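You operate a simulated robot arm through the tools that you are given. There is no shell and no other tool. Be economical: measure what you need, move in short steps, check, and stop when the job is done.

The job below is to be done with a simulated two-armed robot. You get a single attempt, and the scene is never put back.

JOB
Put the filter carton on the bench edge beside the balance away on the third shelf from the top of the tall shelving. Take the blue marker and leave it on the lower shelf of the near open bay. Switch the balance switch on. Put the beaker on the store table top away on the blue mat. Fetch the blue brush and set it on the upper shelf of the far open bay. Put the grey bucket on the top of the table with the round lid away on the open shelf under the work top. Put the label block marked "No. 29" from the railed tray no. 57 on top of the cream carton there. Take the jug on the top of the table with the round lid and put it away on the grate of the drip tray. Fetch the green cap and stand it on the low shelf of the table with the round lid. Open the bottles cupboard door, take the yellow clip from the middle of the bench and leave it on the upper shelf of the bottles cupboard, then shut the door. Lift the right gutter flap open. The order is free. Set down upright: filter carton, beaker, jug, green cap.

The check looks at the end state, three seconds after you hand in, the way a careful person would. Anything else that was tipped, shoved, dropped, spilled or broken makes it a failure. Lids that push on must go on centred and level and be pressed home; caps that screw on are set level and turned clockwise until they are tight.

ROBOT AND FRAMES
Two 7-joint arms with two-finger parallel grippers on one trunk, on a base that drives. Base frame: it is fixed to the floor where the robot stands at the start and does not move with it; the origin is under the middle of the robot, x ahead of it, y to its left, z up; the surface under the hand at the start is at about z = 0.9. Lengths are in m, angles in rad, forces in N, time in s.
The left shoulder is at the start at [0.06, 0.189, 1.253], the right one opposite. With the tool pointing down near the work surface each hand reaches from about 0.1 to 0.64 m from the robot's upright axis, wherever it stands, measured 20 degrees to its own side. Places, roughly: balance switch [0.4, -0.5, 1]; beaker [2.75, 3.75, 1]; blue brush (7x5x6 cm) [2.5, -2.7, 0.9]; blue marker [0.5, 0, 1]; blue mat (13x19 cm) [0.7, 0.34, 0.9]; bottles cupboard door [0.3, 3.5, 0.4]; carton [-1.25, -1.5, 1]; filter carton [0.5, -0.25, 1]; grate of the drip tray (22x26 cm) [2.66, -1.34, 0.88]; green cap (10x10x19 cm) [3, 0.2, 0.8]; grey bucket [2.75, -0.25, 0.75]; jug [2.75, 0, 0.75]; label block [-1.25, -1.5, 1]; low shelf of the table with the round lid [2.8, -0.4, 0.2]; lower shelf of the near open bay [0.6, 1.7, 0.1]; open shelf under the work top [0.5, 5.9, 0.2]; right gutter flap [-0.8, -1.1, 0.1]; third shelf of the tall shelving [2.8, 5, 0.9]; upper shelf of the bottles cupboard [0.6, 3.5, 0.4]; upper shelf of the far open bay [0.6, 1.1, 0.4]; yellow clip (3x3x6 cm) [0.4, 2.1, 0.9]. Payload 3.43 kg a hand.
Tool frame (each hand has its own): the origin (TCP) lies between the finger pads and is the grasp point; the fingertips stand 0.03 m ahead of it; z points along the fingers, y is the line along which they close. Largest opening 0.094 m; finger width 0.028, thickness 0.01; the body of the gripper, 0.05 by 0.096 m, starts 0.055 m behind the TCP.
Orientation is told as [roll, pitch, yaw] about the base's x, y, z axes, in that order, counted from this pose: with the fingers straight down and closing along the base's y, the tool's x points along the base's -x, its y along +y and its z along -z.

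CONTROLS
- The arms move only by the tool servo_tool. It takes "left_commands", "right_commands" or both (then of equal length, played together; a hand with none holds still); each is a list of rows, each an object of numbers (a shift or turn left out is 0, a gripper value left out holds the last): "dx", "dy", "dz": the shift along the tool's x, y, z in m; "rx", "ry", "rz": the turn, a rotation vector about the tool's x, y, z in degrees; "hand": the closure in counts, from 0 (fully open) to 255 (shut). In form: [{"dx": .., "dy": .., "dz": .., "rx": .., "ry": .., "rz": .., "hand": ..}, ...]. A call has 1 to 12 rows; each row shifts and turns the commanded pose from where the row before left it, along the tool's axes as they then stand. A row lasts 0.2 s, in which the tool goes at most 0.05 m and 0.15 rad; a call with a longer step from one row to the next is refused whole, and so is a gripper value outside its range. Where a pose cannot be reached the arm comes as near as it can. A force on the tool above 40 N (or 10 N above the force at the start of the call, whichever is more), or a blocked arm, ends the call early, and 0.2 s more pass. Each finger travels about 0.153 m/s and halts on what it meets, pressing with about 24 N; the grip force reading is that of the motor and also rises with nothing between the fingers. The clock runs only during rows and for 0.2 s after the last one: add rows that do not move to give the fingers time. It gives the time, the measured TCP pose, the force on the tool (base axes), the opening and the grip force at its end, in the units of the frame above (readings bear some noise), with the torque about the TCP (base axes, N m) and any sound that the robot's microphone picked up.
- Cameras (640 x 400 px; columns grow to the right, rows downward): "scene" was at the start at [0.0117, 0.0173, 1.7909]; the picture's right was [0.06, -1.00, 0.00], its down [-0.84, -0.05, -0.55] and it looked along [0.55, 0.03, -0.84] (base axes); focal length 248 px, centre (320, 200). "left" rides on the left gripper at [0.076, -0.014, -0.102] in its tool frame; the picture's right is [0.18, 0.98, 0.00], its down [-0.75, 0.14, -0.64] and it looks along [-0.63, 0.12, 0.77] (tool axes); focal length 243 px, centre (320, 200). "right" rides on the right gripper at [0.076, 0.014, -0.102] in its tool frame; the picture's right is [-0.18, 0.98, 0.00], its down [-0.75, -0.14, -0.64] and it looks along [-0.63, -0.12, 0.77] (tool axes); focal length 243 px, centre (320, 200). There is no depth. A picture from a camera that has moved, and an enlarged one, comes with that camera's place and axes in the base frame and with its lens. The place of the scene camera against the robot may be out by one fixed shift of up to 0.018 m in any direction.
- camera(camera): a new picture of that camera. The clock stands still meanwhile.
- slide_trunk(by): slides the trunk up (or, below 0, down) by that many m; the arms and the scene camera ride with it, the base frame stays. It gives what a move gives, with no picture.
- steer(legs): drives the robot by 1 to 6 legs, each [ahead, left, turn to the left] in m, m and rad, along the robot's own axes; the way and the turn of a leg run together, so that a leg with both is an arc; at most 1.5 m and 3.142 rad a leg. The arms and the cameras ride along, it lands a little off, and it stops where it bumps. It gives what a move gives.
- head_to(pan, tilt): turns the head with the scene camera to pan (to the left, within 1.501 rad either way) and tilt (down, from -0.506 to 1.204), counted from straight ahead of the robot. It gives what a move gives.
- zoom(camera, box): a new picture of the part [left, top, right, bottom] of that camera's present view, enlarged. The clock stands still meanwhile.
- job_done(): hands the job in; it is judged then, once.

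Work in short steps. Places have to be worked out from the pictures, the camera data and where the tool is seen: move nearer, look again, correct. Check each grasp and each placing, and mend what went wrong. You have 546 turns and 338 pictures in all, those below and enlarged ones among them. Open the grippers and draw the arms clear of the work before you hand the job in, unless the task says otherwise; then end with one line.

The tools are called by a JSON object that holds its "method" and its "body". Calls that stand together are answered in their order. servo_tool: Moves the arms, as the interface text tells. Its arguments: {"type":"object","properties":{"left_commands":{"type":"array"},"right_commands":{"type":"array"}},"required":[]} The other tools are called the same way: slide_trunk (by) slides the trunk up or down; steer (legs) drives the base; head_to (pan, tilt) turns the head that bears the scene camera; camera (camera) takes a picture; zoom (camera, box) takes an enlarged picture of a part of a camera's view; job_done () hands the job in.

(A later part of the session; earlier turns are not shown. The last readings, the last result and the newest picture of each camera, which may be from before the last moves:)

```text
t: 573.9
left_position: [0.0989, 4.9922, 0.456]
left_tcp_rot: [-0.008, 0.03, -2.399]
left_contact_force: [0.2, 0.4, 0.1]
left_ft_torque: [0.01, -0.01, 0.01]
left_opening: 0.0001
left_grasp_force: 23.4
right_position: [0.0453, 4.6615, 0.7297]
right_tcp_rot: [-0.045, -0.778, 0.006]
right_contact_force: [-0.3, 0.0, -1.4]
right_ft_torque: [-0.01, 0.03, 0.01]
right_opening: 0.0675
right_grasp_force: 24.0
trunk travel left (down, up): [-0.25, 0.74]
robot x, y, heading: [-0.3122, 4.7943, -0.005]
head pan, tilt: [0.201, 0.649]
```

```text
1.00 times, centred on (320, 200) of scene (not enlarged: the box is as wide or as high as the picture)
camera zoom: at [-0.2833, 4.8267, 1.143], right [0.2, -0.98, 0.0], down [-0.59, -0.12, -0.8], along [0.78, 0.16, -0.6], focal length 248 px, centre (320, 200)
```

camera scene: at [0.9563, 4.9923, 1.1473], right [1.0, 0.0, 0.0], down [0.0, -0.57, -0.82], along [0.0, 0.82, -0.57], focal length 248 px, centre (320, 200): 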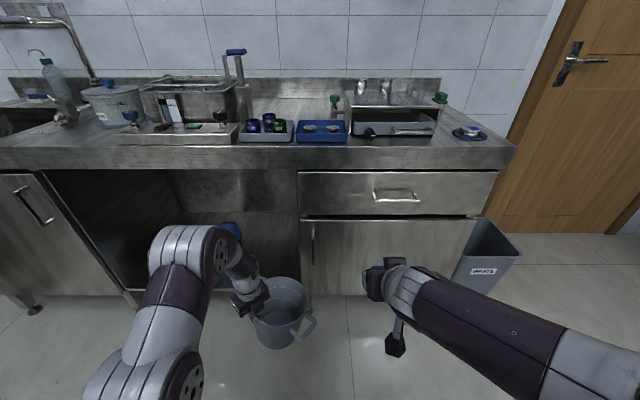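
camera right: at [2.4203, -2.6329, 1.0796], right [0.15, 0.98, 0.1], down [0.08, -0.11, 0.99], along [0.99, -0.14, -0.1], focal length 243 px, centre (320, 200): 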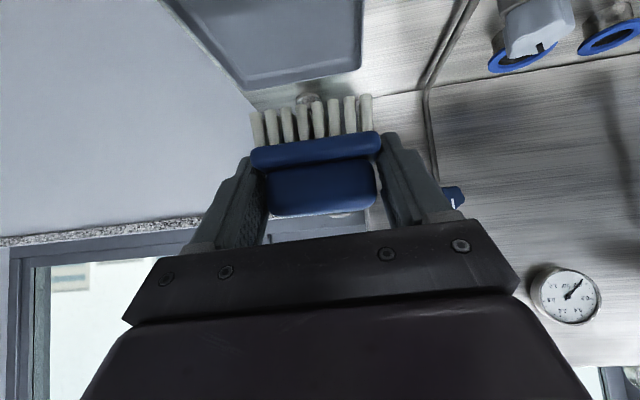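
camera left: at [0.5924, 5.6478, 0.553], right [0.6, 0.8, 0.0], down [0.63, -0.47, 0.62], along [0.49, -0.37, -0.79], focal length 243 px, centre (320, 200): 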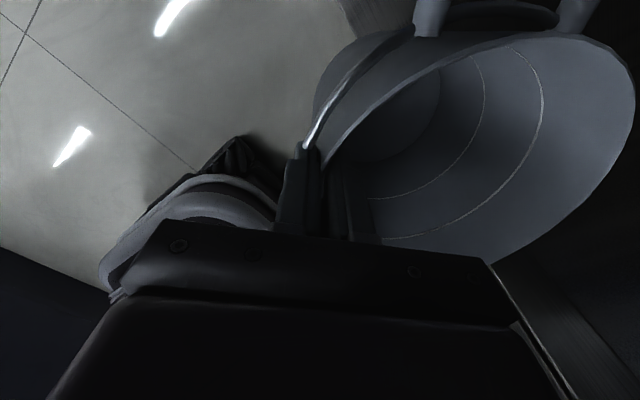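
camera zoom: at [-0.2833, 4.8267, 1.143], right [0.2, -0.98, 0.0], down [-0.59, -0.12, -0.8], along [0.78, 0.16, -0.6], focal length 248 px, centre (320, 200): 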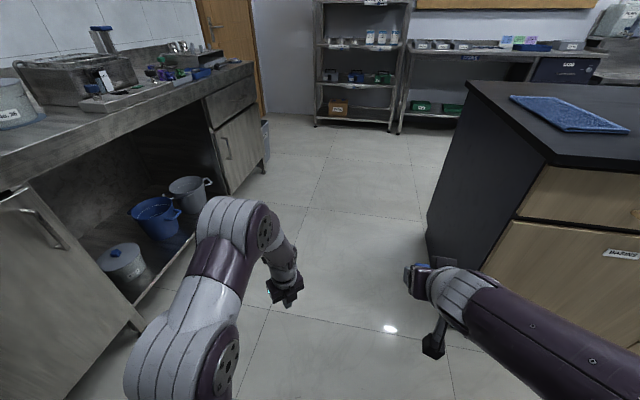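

All three containers stand well. I drive along the front side to the far open bay.

{"method": "steer", "body": {"legs": [[-0.08, -0.3, 0], [0, -1.5, 0], [0, -1.5, 0], [0, -0.3, 0]]}}

{"method": "head_to", "body": {"pan": -0.1, "tilt": 0.7}}

{"method": "camera", "body": {"camera": "scene"}}

```text
t: 591.7
left_position: [0.0629, 1.3879, 0.4555]
left_tcp_rot: [-0.01, 0.029, -2.386]
left_contact_force: [0.6, 0.4, 0.7]
left_ft_torque: [-0.01, 0.0, 0.02]
left_opening: 0.0
left_grasp_force: 24.0
right_position: [0.0139, 1.0549, 0.7302]
right_tcp_rot: [-0.046, -0.775, 0.02]
right_contact_force: [-0.2, 0.7, -0.6]
right_ft_torque: [0.01, 0.03, 0.03]
right_opening: 0.0673
right_grasp_force: 24.0
trunk travel left (down, up): [-0.25, 0.74]
robot x, y, heading: [-0.3436, 1.1818, 0.016]
head pan, tilt: [0.201, 0.649]
```

```text
t: 592.5
left_position: [0.0623, 1.3877, 0.4559]
left_tcp_rot: [-0.009, 0.028, -2.387]
left_contact_force: [-1.0, -0.3, 0.0]
left_ft_torque: [0.0, 0.01, 0.02]
left_opening: 0.0
left_grasp_force: 24.3
right_position: [0.0136, 1.0561, 0.7296]
right_tcp_rot: [-0.046, -0.774, 0.021]
right_contact_force: [-0.8, 0.0, -1.6]
right_ft_torque: [0.01, -0.02, 0.03]
right_opening: 0.0672
right_grasp_force: 23.4
trunk travel left (down, up): [-0.25, 0.74]
robot x, y, heading: [-0.3412, 1.1815, 0.013]
head pan, tilt: [-0.099, 0.7]
```

```text
133 pictures are left
camera scene: at [-0.317, 1.1904, 1.1387], right [-0.09, -1.0, 0.0], down [-0.64, 0.05, -0.76], along [0.76, -0.07, -0.64], focal length 248 px, centre (320, 200)
```

scene: 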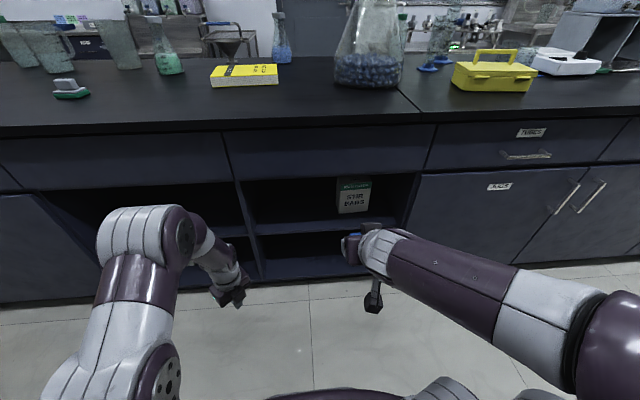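

The far bay's upper shelf has a STIR BARS box at its right; left part (y≈1.06–1.38) is free. I line up the brush at y≈1.22 and lower the trunk.

{"method": "slide_trunk", "body": {"by": -0.2}}

{"method": "steer", "body": {"legs": [[0.17, 0.165, -0.013]]}}

{"method": "camera", "body": {"camera": "right"}}

{"method": "camera", "body": {"camera": "scene"}}

```text
t: 594.7
left_position: [0.0623, 1.3874, 0.2548]
left_tcp_rot: [-0.009, 0.031, -2.386]
left_contact_force: [-0.6, 0.8, 0.5]
left_ft_torque: [0.02, -0.01, 0.0]
left_opening: 0.0
left_grasp_force: 24.1
right_position: [0.0136, 1.0557, 0.531]
right_tcp_rot: [-0.045, -0.775, 0.024]
right_contact_force: [0.0, -0.4, -1.3]
right_ft_torque: [-0.01, 0.04, -0.03]
right_opening: 0.0673
right_grasp_force: 24.1
trunk travel left (down, up): [-0.05, 0.94]
robot x, y, heading: [-0.3446, 1.1861, 0.012]
head pan, tilt: [-0.099, 0.7]
```

```text
t: 596.4
left_position: [0.2364, 1.5469, 0.2547]
left_tcp_rot: [-0.01, 0.029, -2.4]
left_contact_force: [0.3, 0.1, -0.1]
left_ft_torque: [-0.02, -0.01, 0.01]
left_opening: 0.0004
left_grasp_force: 23.8
right_position: [0.1834, 1.2161, 0.5313]
right_tcp_rot: [-0.046, -0.775, 0.007]
right_contact_force: [0.4, 0.3, -0.7]
right_ft_torque: [0.01, 0.01, 0.03]
right_opening: 0.0673
right_grasp_force: 24.1
trunk travel left (down, up): [-0.05, 0.94]
robot x, y, heading: [-0.1744, 1.3519, -0.001]
head pan, tilt: [-0.099, 0.7]
```

```text
132 pictures are left
camera right: at [0.0567, 1.2335, 0.5494], right [0.16, 0.98, 0.1], down [0.09, -0.11, 0.99], along [0.98, -0.15, -0.1], focal length 243 px, centre (320, 200)
```

right: 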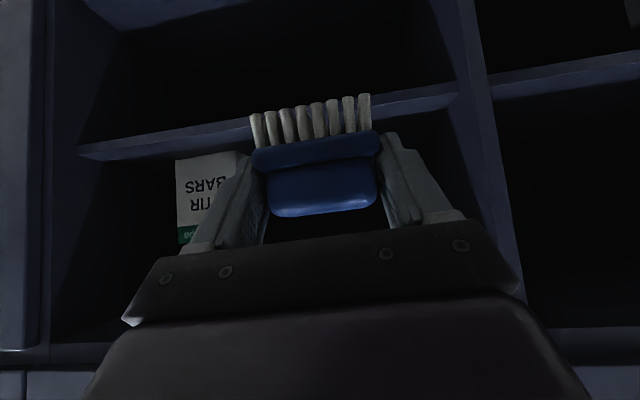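

```text
131 pictures are left
camera scene: at [-0.1464, 1.3559, 0.9387], right [-0.1, -0.99, 0.0], down [-0.64, 0.07, -0.76], along [0.76, -0.08, -0.64], focal length 248 px, centre (320, 200)
```

scene: 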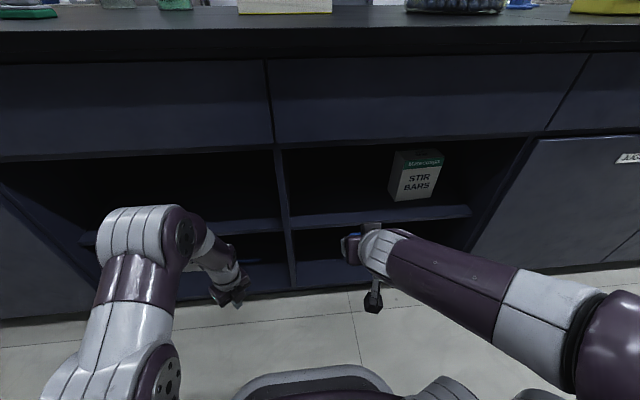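

I bring the brush 0.28 m forward over the shelf.

{"method": "servo_tool", "body": {"right_commands": [{"dx": -0.032, "dz": 0.0316}, {"dx": -0.032, "dz": 0.0316}, {"dx": -0.032, "dz": 0.0316}, {"dx": -0.032, "dz": 0.0316}, {"dx": -0.032, "dz": 0.0316}, {"dx": -0.032, "dz": 0.0316}, {}]}}

{"method": "servo_tool", "body": {"right_commands": [{"dx": 0.018, "dz": 0.018}, {"dx": 0.014, "dz": 0.014}, {"dx": 0.005, "dz": 0.005}, {}]}}

{"method": "zoom", "body": {"camera": "scene", "box": [260, 120, 480, 300]}}

```text
t: 598.0
left_position: [0.2332, 1.5474, 0.258]
left_tcp_rot: [-0.002, 0.037, -2.401]
left_contact_force: [0.2, -0.3, -0.6]
left_ft_torque: [0.0, -0.02, 0.0]
left_opening: 0.0
left_grasp_force: 24.0
right_position: [0.4411, 1.209, 0.5251]
right_tcp_rot: [-0.047, -0.765, 0.013]
right_contact_force: [0.3, 0.2, -1.3]
right_ft_torque: [-0.01, 0.01, -0.03]
right_opening: 0.0671
right_grasp_force: 24.2
trunk travel left (down, up): [-0.05, 0.94]
robot x, y, heading: [-0.1721, 1.3528, -0.003]
head pan, tilt: [-0.099, 0.7]
```

```text
t: 599.0
left_position: [0.2361, 1.5479, 0.2561]
left_tcp_rot: [-0.009, 0.028, -2.4]
left_contact_force: [0.4, 0.2, 0.3]
left_ft_torque: [-0.02, 0.02, -0.01]
left_opening: 0.0
left_grasp_force: 23.8
right_position: [0.4514, 1.2072, 0.4768]
right_tcp_rot: [-0.046, -0.777, 0.008]
right_contact_force: [-0.1, 0.0, -0.7]
right_ft_torque: [0.0, 0.02, -0.01]
right_opening: 0.0676
right_grasp_force: 23.6
trunk travel left (down, up): [-0.05, 0.94]
robot x, y, heading: [-0.1702, 1.352, 0.0]
head pan, tilt: [-0.099, 0.7]
```

```text
2.22 times, centred on (370, 210) of scene
camera zoom: at [-0.1462, 1.3559, 0.9387], right [-0.1, -0.99, 0.0], down [-0.64, 0.07, -0.76], along [0.76, -0.08, -0.64], focal length 551 px, centre (209, 178)
```

zoom: 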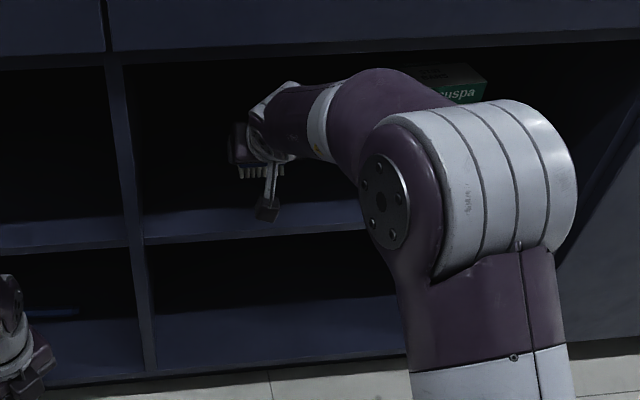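

{"method": "servo_tool", "body": {"right_commands": [{"dx": 0.005, "dz": 0.005}, {"dx": 0.005, "dz": 0.005}, {}]}}

{"method": "servo_tool", "body": {"right_commands": [{"dx": 0.004, "dz": 0.004}, {"dx": 0.004, "dz": 0.004}, {}]}}

{"method": "servo_tool", "body": {"right_commands": [{"dx": 0.003, "dz": 0.003}, {"dx": 0.003, "dz": 0.003}, {}]}}

```text
t: 599.8
left_position: [0.2378, 1.547, 0.2548]
left_tcp_rot: [-0.008, 0.029, -2.402]
left_contact_force: [0.2, -0.1, -0.5]
left_ft_torque: [0.0, -0.01, 0.02]
left_opening: 0.0
left_grasp_force: 24.0
right_position: [0.4507, 1.2076, 0.4626]
right_tcp_rot: [-0.045, -0.776, 0.006]
right_contact_force: [-0.2, -0.1, -0.3]
right_ft_torque: [-0.01, 0.01, 0.02]
right_opening: 0.0676
right_grasp_force: 24.2
trunk travel left (down, up): [-0.05, 0.94]
robot x, y, heading: [-0.1716, 1.3561, -0.001]
head pan, tilt: [-0.099, 0.7]
```

```text
t: 600.6
left_position: [0.2373, 1.5484, 0.2554]
left_tcp_rot: [-0.008, 0.027, -2.4]
left_contact_force: [-0.2, 0.2, -0.4]
left_ft_torque: [0.05, 0.01, 0.02]
left_opening: 0.0002
left_grasp_force: 23.6
right_position: [0.4524, 1.2068, 0.4512]
right_tcp_rot: [-0.044, -0.774, 0.006]
right_contact_force: [-0.4, -0.1, -1.0]
right_ft_torque: [0.0, -0.03, 0.02]
right_opening: 0.0673
right_grasp_force: 23.6
trunk travel left (down, up): [-0.05, 0.94]
robot x, y, heading: [-0.1754, 1.3507, -0.002]
head pan, tilt: [-0.099, 0.7]
```

```text
t: 601.4
left_position: [0.2361, 1.5478, 0.2554]
left_tcp_rot: [-0.008, 0.029, -2.4]
left_contact_force: [-0.5, 0.4, 0.9]
left_ft_torque: [0.0, -0.02, -0.03]
left_opening: 0.0002
left_grasp_force: 24.3
right_position: [0.4518, 1.206, 0.4438]
right_tcp_rot: [-0.044, -0.779, 0.008]
right_contact_force: [1.9, 0.1, 2.9]
right_ft_torque: [0.11, -0.16, -0.04]
right_opening: 0.0673
right_grasp_force: 23.9
trunk travel left (down, up): [-0.05, 0.94]
robot x, y, heading: [-0.1724, 1.3518, -0.005]
head pan, tilt: [-0.099, 0.7]
```

Contact. I open and withdraw.

{"method": "servo_tool", "body": {"right_commands": [{"dx": 0.0015, "dz": 0.0015}, {"hand": 20}, {"hand": 0}, {}, {"dz": -0.03}, {"dz": -0.04}, {"dz": -0.03, "dx": 0.02}, {"dx": 0.032, "dz": -0.032}, {"dx": 0.032, "dz": -0.032}, {}]}}

{"method": "zoom", "body": {"camera": "scene", "box": [260, 120, 480, 300]}}

{"method": "camera", "body": {"camera": "right"}}

```text
t: 603.6
left_position: [0.2357, 1.5475, 0.2555]
left_tcp_rot: [-0.009, 0.03, -2.401]
left_contact_force: [-0.5, -0.4, 0.6]
left_ft_torque: [0.01, -0.04, -0.03]
left_opening: 0.0003
left_grasp_force: 24.5
right_position: [0.2763, 1.2117, 0.5]
right_tcp_rot: [-0.046, -0.777, 0.008]
right_contact_force: [0.6, 0.3, -0.3]
right_ft_torque: [0.01, 0.01, 0.0]
right_opening: 0.0939
right_grasp_force: 0.0
trunk travel left (down, up): [-0.05, 0.94]
robot x, y, heading: [-0.1701, 1.3514, -0.006]
head pan, tilt: [-0.099, 0.7]
```

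```text
2.22 times, centred on (370, 210) of scene
camera zoom: at [-0.1464, 1.3559, 0.9387], right [-0.1, -0.99, 0.0], down [-0.64, 0.07, -0.76], along [0.76, -0.08, -0.64], focal length 551 px, centre (209, 178)
```

zoom: 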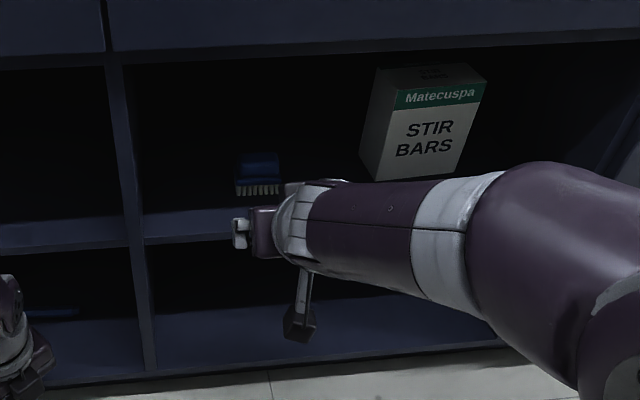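

```text
128 pictures are left
camera right: at [0.1505, 1.2293, 0.5181], right [0.16, 0.98, 0.1], down [0.08, -0.11, 0.99], along [0.98, -0.15, -0.1], focal length 243 px, centre (320, 200)
```

right: 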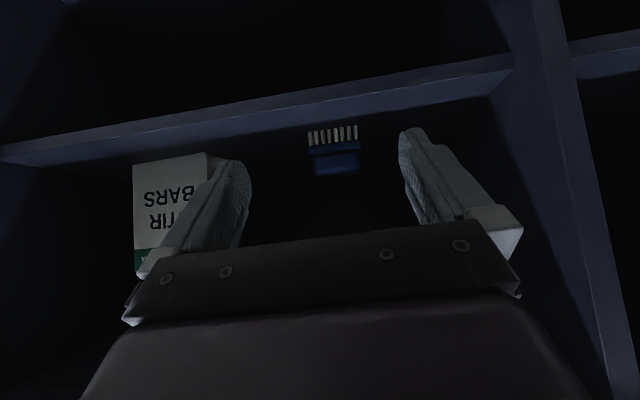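

The brush stands on the upper shelf. Now the label block and flap: I back off, raise, and drive right to look toward [-1.25, -1.5].

{"method": "steer", "body": {"legs": [[-0.2, 0, 0], [0, -1.4, 0]]}}

{"method": "slide_trunk", "body": {"by": 0.4}}

{"method": "slide_trunk", "body": {"by": 0.4}}

{"method": "head_to", "body": {"pan": -1.45, "tilt": 0.6}}

{"method": "camera", "body": {"camera": "scene"}}

```text
t: 611.9
left_position: [0.0421, 0.1449, 0.2565]
left_tcp_rot: [-0.008, 0.027, -2.389]
left_contact_force: [-0.8, 0.3, 0.1]
left_ft_torque: [-0.03, 0.0, -0.01]
left_opening: 0.0002
left_grasp_force: 24.0
right_position: [0.0855, -0.1911, 0.498]
right_tcp_rot: [-0.045, -0.776, 0.02]
right_contact_force: [-1.1, 1.2, 0.0]
right_ft_torque: [0.02, 0.03, 0.03]
right_opening: 0.0939
right_grasp_force: 0.0
trunk travel left (down, up): [-0.05, 0.94]
robot x, y, heading: [-0.364, -0.0583, 0.007]
head pan, tilt: [-0.099, 0.7]
```

```text
t: 615.7
left_position: [0.0412, 0.1441, 0.6565]
left_tcp_rot: [-0.009, 0.029, -2.387]
left_contact_force: [-0.1, -0.4, -0.2]
left_ft_torque: [-0.02, 0.02, -0.02]
left_opening: 0.0
left_grasp_force: 24.4
right_position: [0.0862, -0.1898, 0.898]
right_tcp_rot: [-0.044, -0.775, 0.019]
right_contact_force: [0.4, 0.6, 0.7]
right_ft_torque: [-0.02, 0.01, 0.0]
right_opening: 0.094
right_grasp_force: 0.1
trunk travel left (down, up): [-0.45, 0.54]
robot x, y, heading: [-0.3641, -0.0541, 0.013]
head pan, tilt: [-0.099, 0.7]
```

```text
t: 619.5
left_position: [0.042, 0.1451, 1.0566]
left_tcp_rot: [-0.009, 0.027, -2.388]
left_contact_force: [0.4, -0.6, -0.5]
left_ft_torque: [0.01, -0.02, 0.01]
left_opening: 0.0
left_grasp_force: 23.5
right_position: [0.0865, -0.1895, 1.2981]
right_tcp_rot: [-0.045, -0.774, 0.02]
right_contact_force: [-0.9, 0.4, 0.2]
right_ft_torque: [0.0, -0.01, -0.02]
right_opening: 0.0942
right_grasp_force: 0.0
trunk travel left (down, up): [-0.85, 0.14]
robot x, y, heading: [-0.3631, -0.0585, 0.009]
head pan, tilt: [-0.099, 0.7]
```

```text
t: 621.0
left_position: [0.0424, 0.1449, 1.0564]
left_tcp_rot: [-0.008, 0.028, -2.387]
left_contact_force: [0.3, 0.4, -0.2]
left_ft_torque: [-0.02, 0.01, 0.01]
left_opening: 0.0
left_grasp_force: 24.2
right_position: [0.0842, -0.1917, 1.299]
right_tcp_rot: [-0.045, -0.777, 0.019]
right_contact_force: [0.4, 0.5, 0.1]
right_ft_torque: [-0.03, 0.0, -0.02]
right_opening: 0.0939
right_grasp_force: 0.0
trunk travel left (down, up): [-0.85, 0.14]
robot x, y, heading: [-0.3652, -0.06, 0.014]
head pan, tilt: [-1.45, 0.6]
```

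```text
127 pictures are left
camera scene: at [-0.4115, -0.1318, 1.7473], right [-0.99, -0.13, 0.0], down [-0.07, 0.56, -0.83], along [0.11, -0.82, -0.56], focal length 248 px, centre (320, 200)
```

scene: 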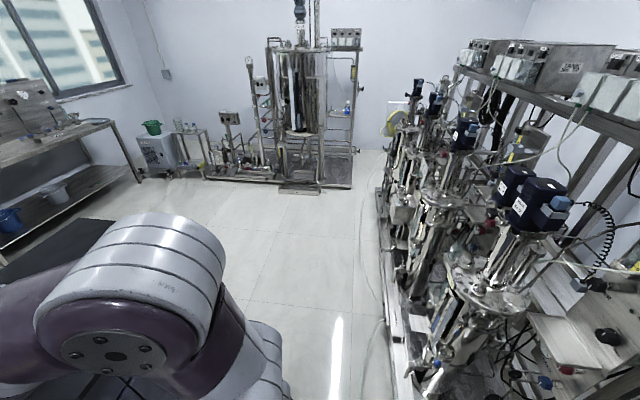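

The reactor row stands at x≈−0.9. I drive to about [0.05, −1.35] and turn to face −x.

{"method": "steer", "body": {"legs": [[0, -1.3, 0], [0.45, 0, 0], [0, 0, 1.57], [0, 0, 1.56]]}}

{"method": "head_to", "body": {"pan": 0.0, "tilt": 0.6}}

{"method": "camera", "body": {"camera": "scene"}}

```text
t: 637.4
left_position: [-0.2961, -1.5396, 1.0547]
left_tcp_rot: [-0.009, 0.028, 0.748]
left_contact_force: [0.1, 0.0, -0.4]
left_ft_torque: [0.01, 0.01, -0.02]
left_opening: 0.0
left_grasp_force: 24.2
right_position: [-0.3376, -1.2047, 1.2996]
right_tcp_rot: [-0.044, -0.776, -3.13]
right_contact_force: [0.6, 0.8, 0.2]
right_ft_torque: [0.01, -0.02, -0.02]
right_opening: 0.0939
right_grasp_force: 0.0
trunk travel left (down, up): [-0.85, 0.14]
robot x, y, heading: [0.113, -1.3441, -3.138]
head pan, tilt: [-1.45, 0.6]
```

```text
t: 639.0
left_position: [-0.2948, -1.5408, 1.0559]
left_tcp_rot: [-0.009, 0.027, 0.747]
left_contact_force: [0.4, 0.2, 0.8]
left_ft_torque: [0.02, -0.01, -0.01]
left_opening: 0.0
left_grasp_force: 24.4
right_position: [-0.3378, -1.2046, 1.2987]
right_tcp_rot: [-0.044, -0.778, -3.128]
right_contact_force: [-0.3, 0.2, 0.1]
right_ft_torque: [-0.01, 0.0, -0.01]
right_opening: 0.0941
right_grasp_force: 0.1
trunk travel left (down, up): [-0.85, 0.14]
robot x, y, heading: [0.115, -1.3428, -3.135]
head pan, tilt: [0.0, 0.6]
```

```text
126 pictures are left
camera scene: at [0.0858, -1.3288, 1.7473], right [0.0, 1.0, 0.0], down [0.56, 0.0, -0.83], along [-0.83, 0.0, -0.56], focal length 248 px, centre (320, 200)
```

scene: 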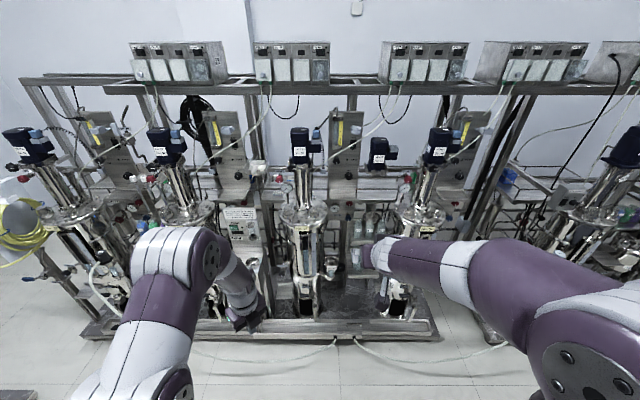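

{"method": "zoom", "body": {"camera": "scene", "box": [180, 180, 420, 350]}}

{"method": "zoom", "body": {"camera": "scene", "box": [200, 90, 400, 230]}}

```text
2.35 times, centred on (300, 265) of scene
camera zoom: at [0.0858, -1.3288, 1.7473], right [0.0, 1.0, 0.0], down [0.56, 0.0, -0.83], along [-0.83, 0.0, -0.56], focal length 583 px, centre (367, 47)
```

zoom: 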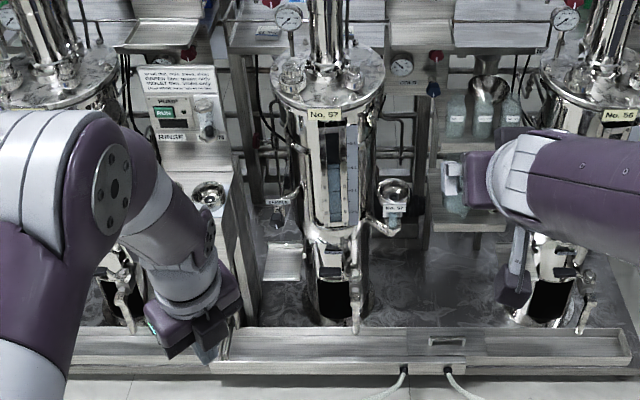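

```text
2.86 times, centred on (300, 160) of scene
camera zoom: at [0.0858, -1.3288, 1.7473], right [0.0, 1.0, 0.0], down [0.56, 0.0, -0.83], along [-0.83, 0.0, -0.56], focal length 708 px, centre (377, 314)
```

zoom: 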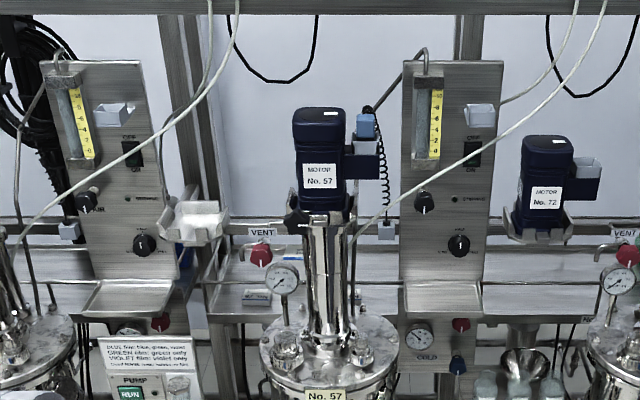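

The spot lies behind vessel No. 57. I raise the left hand, move 0.35 m closer and look again.

{"method": "servo_tool", "body": {"left_commands": [{"dz": -0.045}, {"dz": -0.045}, {"dz": -0.045}, {"dz": -0.04}, {}]}}

{"method": "steer", "body": {"legs": [[0.35, 0.15, 0]]}}

{"method": "head_to", "body": {"pan": 0.0, "tilt": 0.7}}

{"method": "camera", "body": {"camera": "scene"}}

{"method": "zoom", "body": {"camera": "scene", "box": [220, 90, 420, 230]}}

```text
t: 640.2
left_position: [-0.2934, -1.536, 1.2312]
left_tcp_rot: [-0.009, 0.027, 0.747]
left_contact_force: [-0.6, 0.0, 0.4]
left_ft_torque: [-0.03, 0.02, 0.02]
left_opening: 0.0
left_grasp_force: 23.6
right_position: [-0.3367, -1.2051, 1.2986]
right_tcp_rot: [-0.045, -0.773, -3.128]
right_contact_force: [0.6, 0.2, 0.3]
right_ft_torque: [-0.02, 0.0, 0.01]
right_opening: 0.094
right_grasp_force: 0.0
trunk travel left (down, up): [-0.85, 0.14]
robot x, y, heading: [0.1117, -1.3437, -3.139]
head pan, tilt: [0.0, 0.6]
```

```text
t: 642.6
left_position: [-0.6426, -1.6875, 1.2325]
left_tcp_rot: [-0.008, 0.028, 0.743]
left_contact_force: [0.7, 0.0, 0.4]
left_ft_torque: [-0.02, 0.01, -0.03]
left_opening: 0.0004
left_grasp_force: 24.1
right_position: [-0.6868, -1.3558, 1.2991]
right_tcp_rot: [-0.046, -0.776, -3.132]
right_contact_force: [0.3, -0.2, 0.3]
right_ft_torque: [-0.02, 0.02, 0.02]
right_opening: 0.0942
right_grasp_force: 0.0
trunk travel left (down, up): [-0.85, 0.14]
robot x, y, heading: [-0.2363, -1.493, -3.137]
head pan, tilt: [0.0, 0.6]
```

```text
t: 643.3
left_position: [-0.6427, -1.6879, 1.23]
left_tcp_rot: [-0.01, 0.029, 0.745]
left_contact_force: [0.4, 0.6, -0.1]
left_ft_torque: [-0.02, 0.0, -0.02]
left_opening: 0.0
left_grasp_force: 23.9
right_position: [-0.6877, -1.356, 1.2989]
right_tcp_rot: [-0.045, -0.776, -3.13]
right_contact_force: [-0.3, -0.4, -0.4]
right_ft_torque: [0.01, 0.01, -0.02]
right_opening: 0.094
right_grasp_force: 0.1
trunk travel left (down, up): [-0.85, 0.14]
robot x, y, heading: [-0.2386, -1.4957, -3.143]
head pan, tilt: [0.0, 0.7]
```

```text
123 pictures are left
camera scene: at [-0.2614, -1.4798, 1.7387], right [0.0, 1.0, 0.0], down [0.64, 0.0, -0.76], along [-0.76, 0.0, -0.64], focal length 248 px, centre (320, 200)
```

scene: 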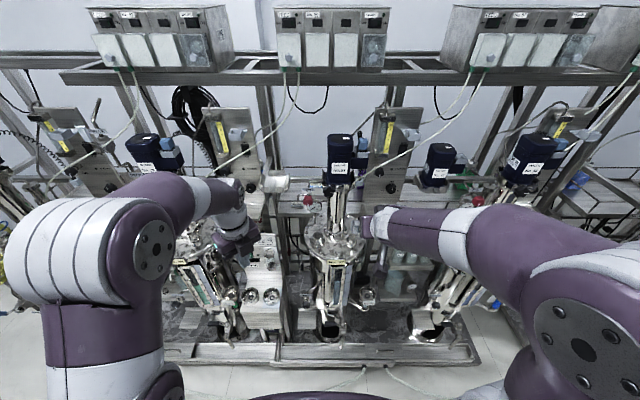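

```text
2.86 times, centred on (320, 160) of scene
camera zoom: at [-0.2614, -1.4798, 1.7387], right [0.0, 1.0, 0.0], down [0.64, 0.0, -0.76], along [-0.76, 0.0, -0.64], focal length 708 px, centre (320, 314)
```

zoom: 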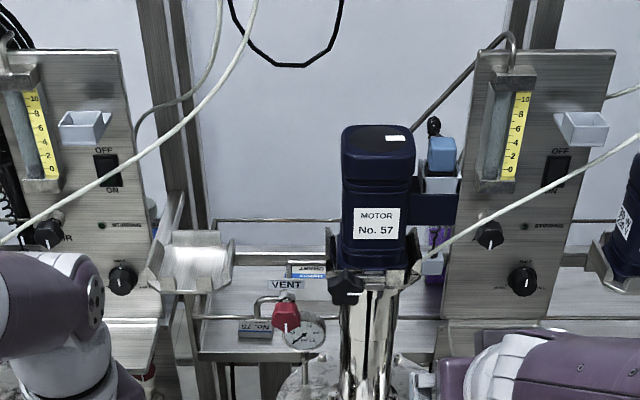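

{"method": "zoom", "body": {"camera": "scene", "box": [270, 165, 370, 225]}}

```text
6.40 times, centred on (320, 195) of scene
camera zoom: at [-0.2614, -1.4798, 1.7387], right [0.0, 1.0, 0.0], down [0.64, 0.0, -0.76], along [-0.76, 0.0, -0.64], focal length 1586 px, centre (320, 232)
```

zoom: 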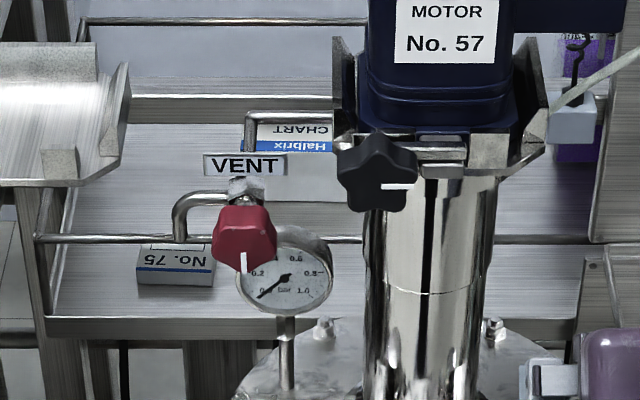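

I see a block marked No. 75 and the cream "CHART" carton on the railed tray behind vessel 57, but not No. 29 yet. I turn the left hand to face forward to look with its camera.

{"method": "servo_tool", "body": {"left_commands": [{"rz": -8.5}, {"rz": -8.5}, {"rz": -8.5}, {"rz": -8.5}, {"rz": -8.5}, {"rz": -8.5}, {"rz": -8.5}, {"rz": -8.5}, {"rz": -8.5}, {"rz": -8.5}, {"rz": -8.5}, {}]}}

{"method": "servo_tool", "body": {"left_commands": [{"rz": -8.5}, {"rz": -8.5}, {"rz": -8.5}, {"rz": -8.5}, {"rz": -8.5}, {"ry": -8}, {"ry": -8}, {"ry": -8}, {"ry": -8}, {"ry": -5}, {}]}}

{"method": "camera", "body": {"camera": "left"}}

```text
t: 645.9
left_position: [-0.6429, -1.6864, 1.2308]
left_tcp_rot: [0.029, 0.007, 2.38]
left_contact_force: [-0.5, 0.9, -1.0]
left_ft_torque: [-0.01, 0.0, -0.01]
left_opening: 0.0
left_grasp_force: 24.2
right_position: [-0.6868, -1.3559, 1.2993]
right_tcp_rot: [-0.045, -0.777, -3.129]
right_contact_force: [0.3, -0.3, 0.2]
right_ft_torque: [0.02, 0.01, 0.02]
right_opening: 0.094
right_grasp_force: 0.0
trunk travel left (down, up): [-0.85, 0.14]
robot x, y, heading: [-0.2355, -1.4917, -3.137]
head pan, tilt: [0.0, 0.7]
```

```text
t: 648.3
left_position: [-0.6436, -1.6871, 1.2301]
left_tcp_rot: [0.031, -0.662, 3.1]
left_contact_force: [-0.7, 0.3, -0.2]
left_ft_torque: [-0.05, 0.02, 0.01]
left_opening: 0.0
left_grasp_force: 24.1
right_position: [-0.6867, -1.3556, 1.2998]
right_tcp_rot: [-0.046, -0.774, -3.13]
right_contact_force: [0.4, 0.7, 0.4]
right_ft_torque: [-0.02, 0.0, -0.01]
right_opening: 0.094
right_grasp_force: 0.1
trunk travel left (down, up): [-0.85, 0.14]
robot x, y, heading: [-0.2412, -1.4967, -3.137]
head pan, tilt: [0.0, 0.7]
```

```text
120 pictures are left
camera left: at [-0.5196, -1.6735, 1.2631], right [0.12, -0.99, -0.09], down [-0.2, -0.11, 0.97], along [-0.97, -0.1, -0.21], focal length 243 px, centre (320, 200)
```

left: 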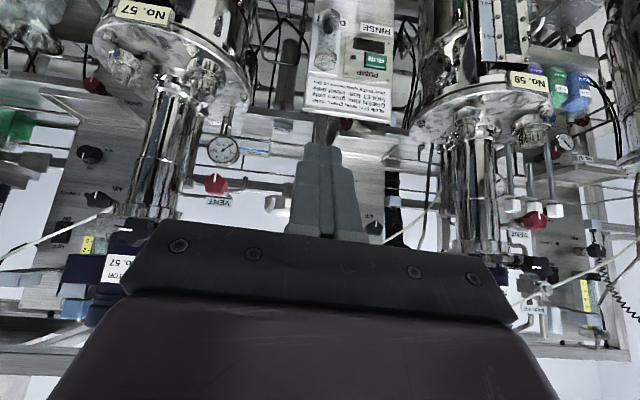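

{"method": "camera", "body": {"camera": "right"}}

{"method": "zoom", "body": {"camera": "left", "box": [180, 90, 340, 210]}}

```text
119 pictures are left
camera right: at [-0.5616, -1.3733, 1.318], right [-0.15, -0.98, 0.1], down [-0.09, 0.11, 0.99], along [-0.98, 0.14, -0.1], focal length 243 px, centre (320, 200)
```

right: 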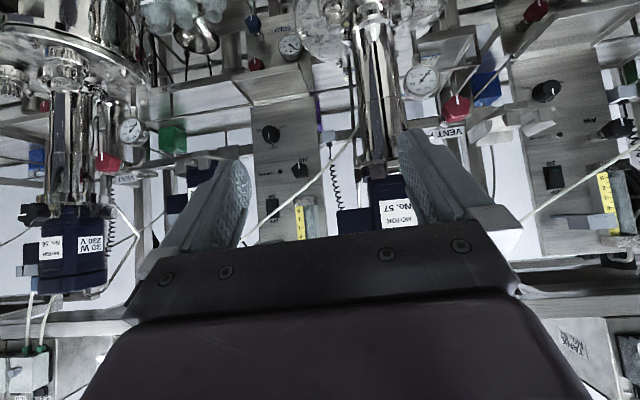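

```text
3.33 times, centred on (260, 150) of left
camera zoom: at [-0.5196, -1.6735, 1.2631], right [0.12, -0.99, -0.09], down [-0.2, -0.11, 0.97], along [-0.97, -0.1, -0.21], focal length 809 px, centre (520, 367)
```

zoom: 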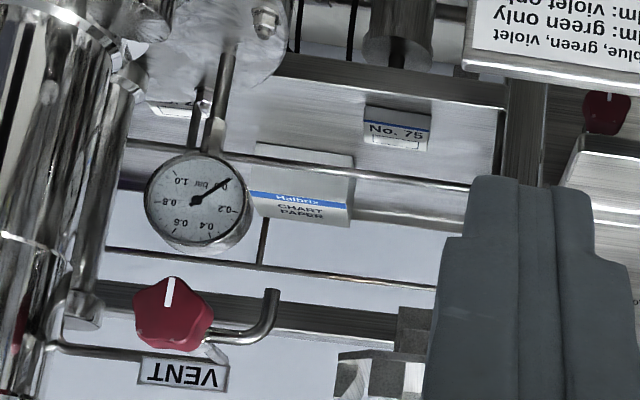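

Another label block shows behind the gauge stem at about [-1.16, -1.43]. I move closer to read it.

{"method": "steer", "body": {"legs": [[0.13, -0.08, 0]]}}

{"method": "camera", "body": {"camera": "left"}}

{"method": "zoom", "body": {"camera": "left", "box": [100, 40, 340, 220]}}

```text
t: 649.7
left_position: [-0.7705, -1.6083, 1.2304]
left_tcp_rot: [0.033, -0.662, 3.102]
left_contact_force: [0.5, -0.2, -0.5]
left_ft_torque: [0.01, -0.04, 0.0]
left_opening: 0.0001
left_grasp_force: 24.4
right_position: [-0.8151, -1.2772, 1.2999]
right_tcp_rot: [-0.048, -0.78, -3.129]
right_contact_force: [0.5, 1.0, -0.9]
right_ft_torque: [0.01, 0.04, 0.01]
right_opening: 0.0941
right_grasp_force: 0.1
trunk travel left (down, up): [-0.85, 0.14]
robot x, y, heading: [-0.3692, -1.4109, -3.142]
head pan, tilt: [0.0, 0.7]
```

```text
117 pictures are left
camera left: at [-0.6468, -1.5949, 1.2636], right [0.12, -0.99, -0.09], down [-0.2, -0.11, 0.97], along [-0.97, -0.1, -0.21], focal length 243 px, centre (320, 200)
```

left: 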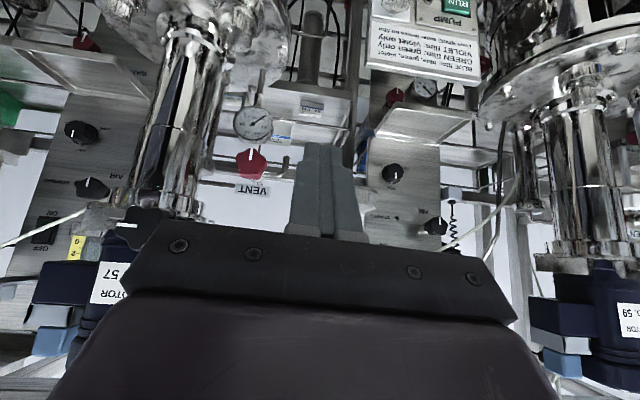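

```text
2.22 times, centred on (220, 130) of left
camera zoom: at [-0.6468, -1.5949, 1.2636], right [0.12, -0.99, -0.09], down [-0.2, -0.11, 0.97], along [-0.97, -0.1, -0.21], focal length 539 px, centre (542, 356)
```

zoom: 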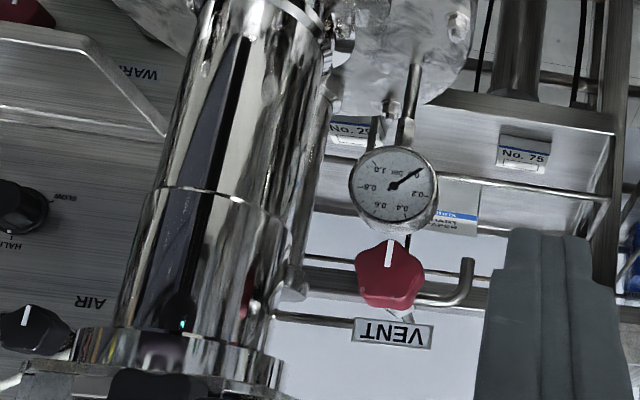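

No. 29 stands at about [-1.21, -1.41], right behind the vessel. I look from the other side too, for the best access.

{"method": "steer", "body": {"legs": [[-0.12, -0.3, 0]]}}

{"method": "head_to", "body": {"pan": 0.25, "tilt": 0.6}}

{"method": "camera", "body": {"camera": "scene"}}

{"method": "camera", "body": {"camera": "left"}}

```text
t: 651.8
left_position: [-0.6526, -1.3061, 1.2303]
left_tcp_rot: [0.031, -0.661, 3.098]
left_contact_force: [0.8, 0.2, -0.1]
left_ft_torque: [-0.01, -0.01, -0.01]
left_opening: 0.0
left_grasp_force: 23.6
right_position: [-0.6971, -0.976, 1.2999]
right_tcp_rot: [-0.046, -0.775, -3.13]
right_contact_force: [-0.1, 0.3, 0.2]
right_ft_torque: [-0.03, -0.02, -0.03]
right_opening: 0.0938
right_grasp_force: 0.1
trunk travel left (down, up): [-0.85, 0.14]
robot x, y, heading: [-0.2482, -1.1109, -3.14]
head pan, tilt: [0.0, 0.7]
```

```text
t: 652.6
left_position: [-0.652, -1.3044, 1.23]
left_tcp_rot: [0.033, -0.66, 3.099]
left_contact_force: [0.4, 0.4, -0.3]
left_ft_torque: [-0.01, 0.04, -0.01]
left_opening: 0.0
left_grasp_force: 24.0
right_position: [-0.6966, -0.9732, 1.2984]
right_tcp_rot: [-0.044, -0.776, -3.132]
right_contact_force: [0.3, 0.6, 0.7]
right_ft_torque: [0.01, -0.01, 0.04]
right_opening: 0.0939
right_grasp_force: 0.0
trunk travel left (down, up): [-0.85, 0.14]
robot x, y, heading: [-0.2477, -1.1121, -3.136]
head pan, tilt: [0.25, 0.6]
```

```text
115 pictures are left
camera scene: at [-0.2707, -1.1191, 1.7473], right [-0.25, 0.97, 0.0], down [0.55, 0.14, -0.83], along [-0.8, -0.21, -0.56], focal length 248 px, centre (320, 200)
```

scene: 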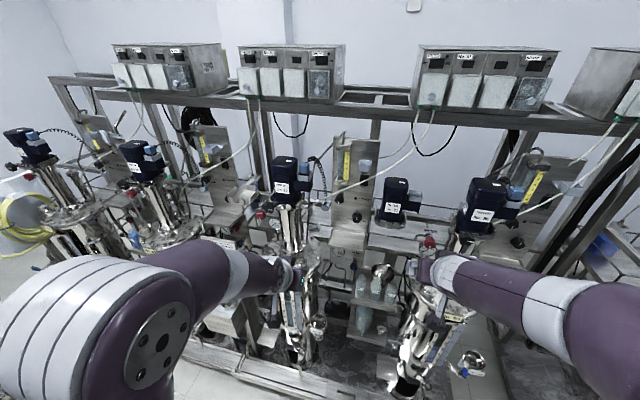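

```text
114 pictures are left
camera left: at [-0.5289, -1.2913, 1.2635], right [0.12, -0.99, -0.09], down [-0.2, -0.11, 0.97], along [-0.97, -0.1, -0.21], focal length 243 px, centre (320, 200)
```

left: 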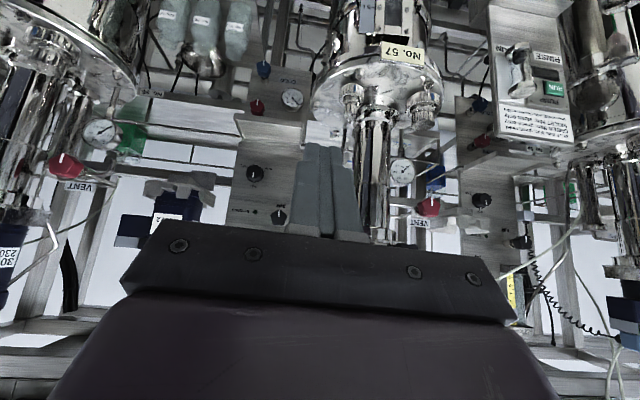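

Access is only by the gap left of vessel 57. I check how close the base can get: I return to y≈−1.42, retract the right hand, and creep forward.

{"method": "servo_tool", "body": {"right_commands": [{"dz": -0.04}, {"dz": -0.04}, {"dz": -0.04}, {}]}}

{"method": "steer", "body": {"legs": [[0, 0.36, 0], [0.15, 0, 0]]}}

{"method": "head_to", "body": {"pan": 0.1, "tilt": 1.1}}

{"method": "camera", "body": {"camera": "scene"}}

```text
t: 653.6
left_position: [-0.6531, -1.3063, 1.23]
left_tcp_rot: [0.034, -0.66, 3.1]
left_contact_force: [-0.2, 0.2, 0.2]
left_ft_torque: [0.04, -0.02, 0.0]
left_opening: 0.0
left_grasp_force: 23.9
right_position: [-0.6139, -0.9782, 1.3845]
right_tcp_rot: [-0.045, -0.775, -3.133]
right_contact_force: [0.3, -0.1, -0.8]
right_ft_torque: [-0.01, -0.01, 0.02]
right_opening: 0.0941
right_grasp_force: 0.1
trunk travel left (down, up): [-0.85, 0.14]
robot x, y, heading: [-0.2462, -1.1132, -3.136]
head pan, tilt: [0.25, 0.6]
```

```text
t: 656.9
left_position: [-0.7994, -1.6679, 1.2316]
left_tcp_rot: [0.033, -0.663, 3.099]
left_contact_force: [0.0, -0.3, 0.0]
left_ft_torque: [-0.03, -0.01, 0.05]
left_opening: 0.0
left_grasp_force: 24.1
right_position: [-0.7596, -1.3401, 1.3848]
right_tcp_rot: [-0.043, -0.778, -3.129]
right_contact_force: [-0.2, -0.7, 0.0]
right_ft_torque: [0.0, 0.05, 0.01]
right_opening: 0.0938
right_grasp_force: 0.1
trunk travel left (down, up): [-0.85, 0.14]
robot x, y, heading: [-0.3954, -1.4741, -3.136]
head pan, tilt: [0.25, 0.6]
```

```text
t: 657.8
left_position: [-0.8005, -1.6669, 1.2321]
left_tcp_rot: [0.032, -0.661, 3.1]
left_contact_force: [0.3, 0.3, 0.9]
left_ft_torque: [-0.01, 0.01, 0.02]
left_opening: 0.0001
left_grasp_force: 23.8
right_position: [-0.7618, -1.3398, 1.3846]
right_tcp_rot: [-0.047, -0.776, -3.131]
right_contact_force: [-0.1, -0.2, -0.1]
right_ft_torque: [0.0, -0.01, 0.01]
right_opening: 0.094
right_grasp_force: 0.1
trunk travel left (down, up): [-0.85, 0.14]
robot x, y, heading: [-0.3964, -1.4759, -3.136]
head pan, tilt: [0.099, 1.1]
```

```text
113 pictures are left
camera scene: at [-0.3972, -1.4663, 1.7087], right [-0.1, 0.99, 0.0], down [0.89, 0.09, -0.45], along [-0.45, -0.05, -0.89], focal length 248 px, centre (320, 200)
```

scene: 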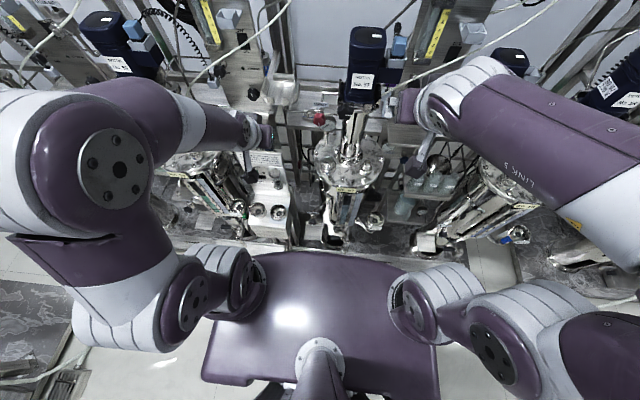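

{"method": "steer", "body": {"legs": [[0.08, 0, 0]]}}

{"method": "zoom", "body": {"camera": "scene", "box": [240, 60, 420, 200]}}

```text
t: 658.9
left_position: [-0.8783, -1.6679, 1.2317]
left_tcp_rot: [0.035, -0.663, 3.1]
left_contact_force: [0.1, -0.8, 0.0]
left_ft_torque: [-0.01, 0.03, -0.01]
left_opening: 0.0001
left_grasp_force: 24.1
right_position: [-0.839, -1.3415, 1.3849]
right_tcp_rot: [-0.047, -0.778, -3.132]
right_contact_force: [0.2, 0.6, 0.3]
right_ft_torque: [0.02, -0.01, 0.01]
right_opening: 0.0941
right_grasp_force: 0.0
trunk travel left (down, up): [-0.85, 0.14]
robot x, y, heading: [-0.4743, -1.477, -3.14]
head pan, tilt: [0.099, 1.1]
```

```text
2.86 times, centred on (330, 130) of scene
camera zoom: at [-0.473, -1.4663, 1.7087], right [-0.1, 0.99, 0.0], down [0.89, 0.09, -0.46], along [-0.45, -0.05, -0.89], focal length 708 px, centre (291, 400)
```

zoom: 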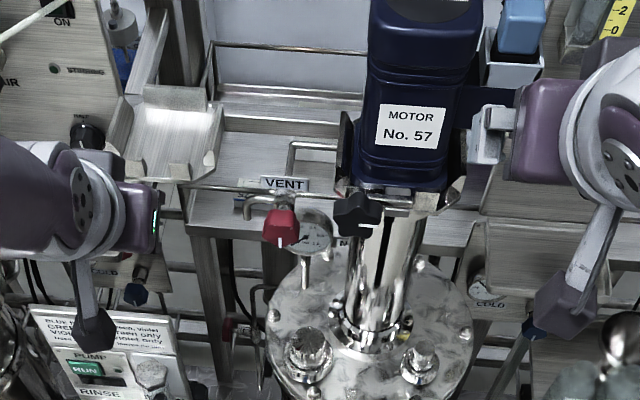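

No bump yet at x=−0.474. I move the right hand away from the motor and creep on.

{"method": "servo_tool", "body": {"right_commands": [{"dz": -0.04}, {"dy": -0.045}, {"dy": -0.045}, {"dy": -0.045}, {"dz": -0.03}, {}]}}

{"method": "steer", "body": {"legs": [[0.08, 0, 0]]}}

{"method": "head_to", "body": {"pan": 0.0, "tilt": 0.9}}

{"method": "camera", "body": {"camera": "scene"}}

{"method": "zoom", "body": {"camera": "scene", "box": [240, 120, 400, 240]}}

```text
t: 660.3
left_position: [-0.8818, -1.6675, 1.2313]
left_tcp_rot: [0.033, -0.66, 3.101]
left_contact_force: [-0.3, -0.5, 0.8]
left_ft_torque: [0.02, -0.01, -0.01]
left_opening: 0.0
left_grasp_force: 24.2
right_position: [-0.8151, -1.3075, 1.4363]
right_tcp_rot: [-0.045, -0.773, -3.13]
right_contact_force: [0.0, -0.1, -0.2]
right_ft_torque: [0.0, -0.01, 0.01]
right_opening: 0.0939
right_grasp_force: 0.1
right hand out of reach, approached as far as the arm can: row 2, 3, 4, 5
trunk travel left (down, up): [-0.85, 0.14]
robot x, y, heading: [-0.4753, -1.474, -3.141]
head pan, tilt: [0.099, 1.1]
```

```text
t: 661.3
left_position: [-0.916, -1.6679, 1.2286]
left_tcp_rot: [0.032, -0.655, 3.099]
left_contact_force: [0.4, -0.9, -0.7]
left_ft_torque: [0.03, -0.04, -0.02]
left_opening: 0.0
left_grasp_force: 24.0
right_position: [-0.8491, -1.3068, 1.4343]
right_tcp_rot: [-0.045, -0.769, -3.133]
right_contact_force: [-0.8, -0.7, 0.1]
right_ft_torque: [0.05, -0.05, 0.0]
right_opening: 0.0941
right_grasp_force: 0.0
trunk travel left (down, up): [-0.85, 0.14]
robot x, y, heading: [-0.5067, -1.4724, -3.137]
head pan, tilt: [0.099, 1.1]
```

```text
t: 662.1
left_position: [-0.9062, -1.6661, 1.2308]
left_tcp_rot: [0.034, -0.662, 3.096]
left_contact_force: [0.8, 1.5, 0.5]
left_ft_torque: [-0.01, -0.01, -0.01]
left_opening: 0.0
left_grasp_force: 23.9
right_position: [-0.8388, -1.3074, 1.4361]
right_tcp_rot: [-0.046, -0.777, -3.132]
right_contact_force: [-0.2, -0.5, 0.6]
right_ft_torque: [0.01, 0.01, 0.0]
right_opening: 0.0938
right_grasp_force: 0.0
trunk travel left (down, up): [-0.85, 0.14]
robot x, y, heading: [-0.5039, -1.4776, -3.14]
head pan, tilt: [0.0, 0.901]
```

```text
111 pictures are left
camera scene: at [-0.5146, -1.4604, 1.7225], right [0.0, 1.0, 0.0], down [0.78, 0.0, -0.62], along [-0.62, 0.0, -0.78], focal length 248 px, centre (320, 200)
```

scene: 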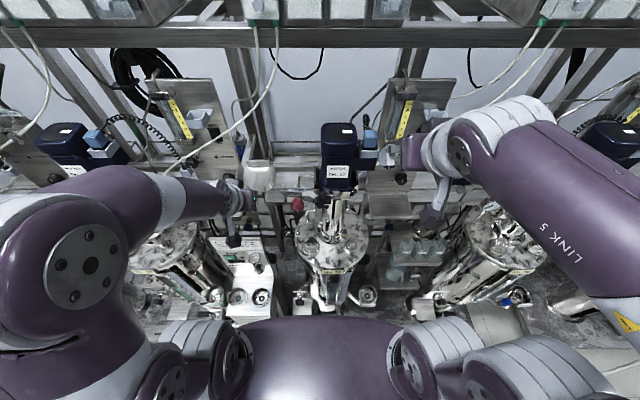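

```text
3.33 times, centred on (320, 180) of scene
camera zoom: at [-0.5146, -1.4604, 1.7225], right [0.0, 1.0, 0.0], down [0.78, 0.0, -0.62], along [-0.62, 0.0, -0.78], focal length 826 px, centre (320, 267)
```

zoom: 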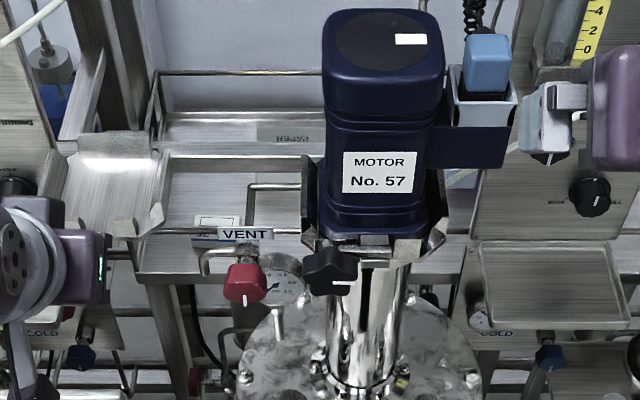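

The base stops at x≈−0.505. Turning the robot's left shoulder toward the machine gains reach, so I back off, turn right about 40°, and set the left hand steep for entering from above, behind the gauge.

{"method": "steer", "body": {"legs": [[-0.35, 0.0, 0], [0, 0, -0.7]]}}

{"method": "slide_trunk", "body": {"by": 0.14}}

{"method": "servo_tool", "body": {"left_commands": [{"ry": 6}, {"ry": 6}, {"ry": 6}, {"dy": 0.04, "hand": 0}, {"dy": 0.04}, {"dy": 0.04}, {"dy": 0.04}, {"dy": 0.03}, {}]}}

```text
t: 666.2
left_position: [-0.5886, -1.3597, 1.2298]
left_tcp_rot: [0.034, -0.66, 2.396]
left_contact_force: [-0.2, -1.0, -0.1]
left_ft_torque: [-0.01, 0.03, 0.01]
left_opening: 0.0001
left_grasp_force: 24.2
right_position: [-0.3044, -1.1279, 1.4355]
right_tcp_rot: [-0.043, -0.774, 2.448]
right_contact_force: [0.5, -0.3, 0.6]
right_ft_torque: [0.02, 0.0, -0.01]
right_opening: 0.094
right_grasp_force: 0.0
trunk travel left (down, up): [-0.85, 0.14]
robot x, y, heading: [-0.1541, -1.4734, 2.441]
head pan, tilt: [0.0, 0.901]
```

```text
t: 667.9
left_position: [-0.5878, -1.3589, 1.3704]
left_tcp_rot: [0.032, -0.659, 2.396]
left_contact_force: [-0.1, -0.2, 0.4]
left_ft_torque: [-0.01, 0.02, 0.05]
left_opening: 0.0001
left_grasp_force: 23.9
right_position: [-0.305, -1.1291, 1.5759]
right_tcp_rot: [-0.045, -0.775, 2.449]
right_contact_force: [-0.3, 0.5, 0.1]
right_ft_torque: [-0.03, 0.02, 0.04]
right_opening: 0.0942
right_grasp_force: 0.0
trunk travel left (down, up): [-0.99, 0.0]
robot x, y, heading: [-0.1523, -1.4761, 2.441]
head pan, tilt: [0.0, 0.901]
```

```text
t: 669.9
left_position: [-0.7144, -1.5021, 1.3771]
left_tcp_rot: [0.028, -0.345, 2.407]
left_contact_force: [-0.1, 1.3, 0.3]
left_ft_torque: [-0.02, 0.0, 0.01]
left_opening: 0.0942
left_grasp_force: 0.0
right_position: [-0.3028, -1.1275, 1.5757]
right_tcp_rot: [-0.046, -0.774, 2.45]
right_contact_force: [0.0, -0.4, 0.1]
right_ft_torque: [-0.02, 0.0, -0.02]
right_opening: 0.0941
right_grasp_force: 0.0
trunk travel left (down, up): [-0.99, 0.0]
robot x, y, heading: [-0.1535, -1.4726, 2.44]
head pan, tilt: [0.0, 0.901]
```

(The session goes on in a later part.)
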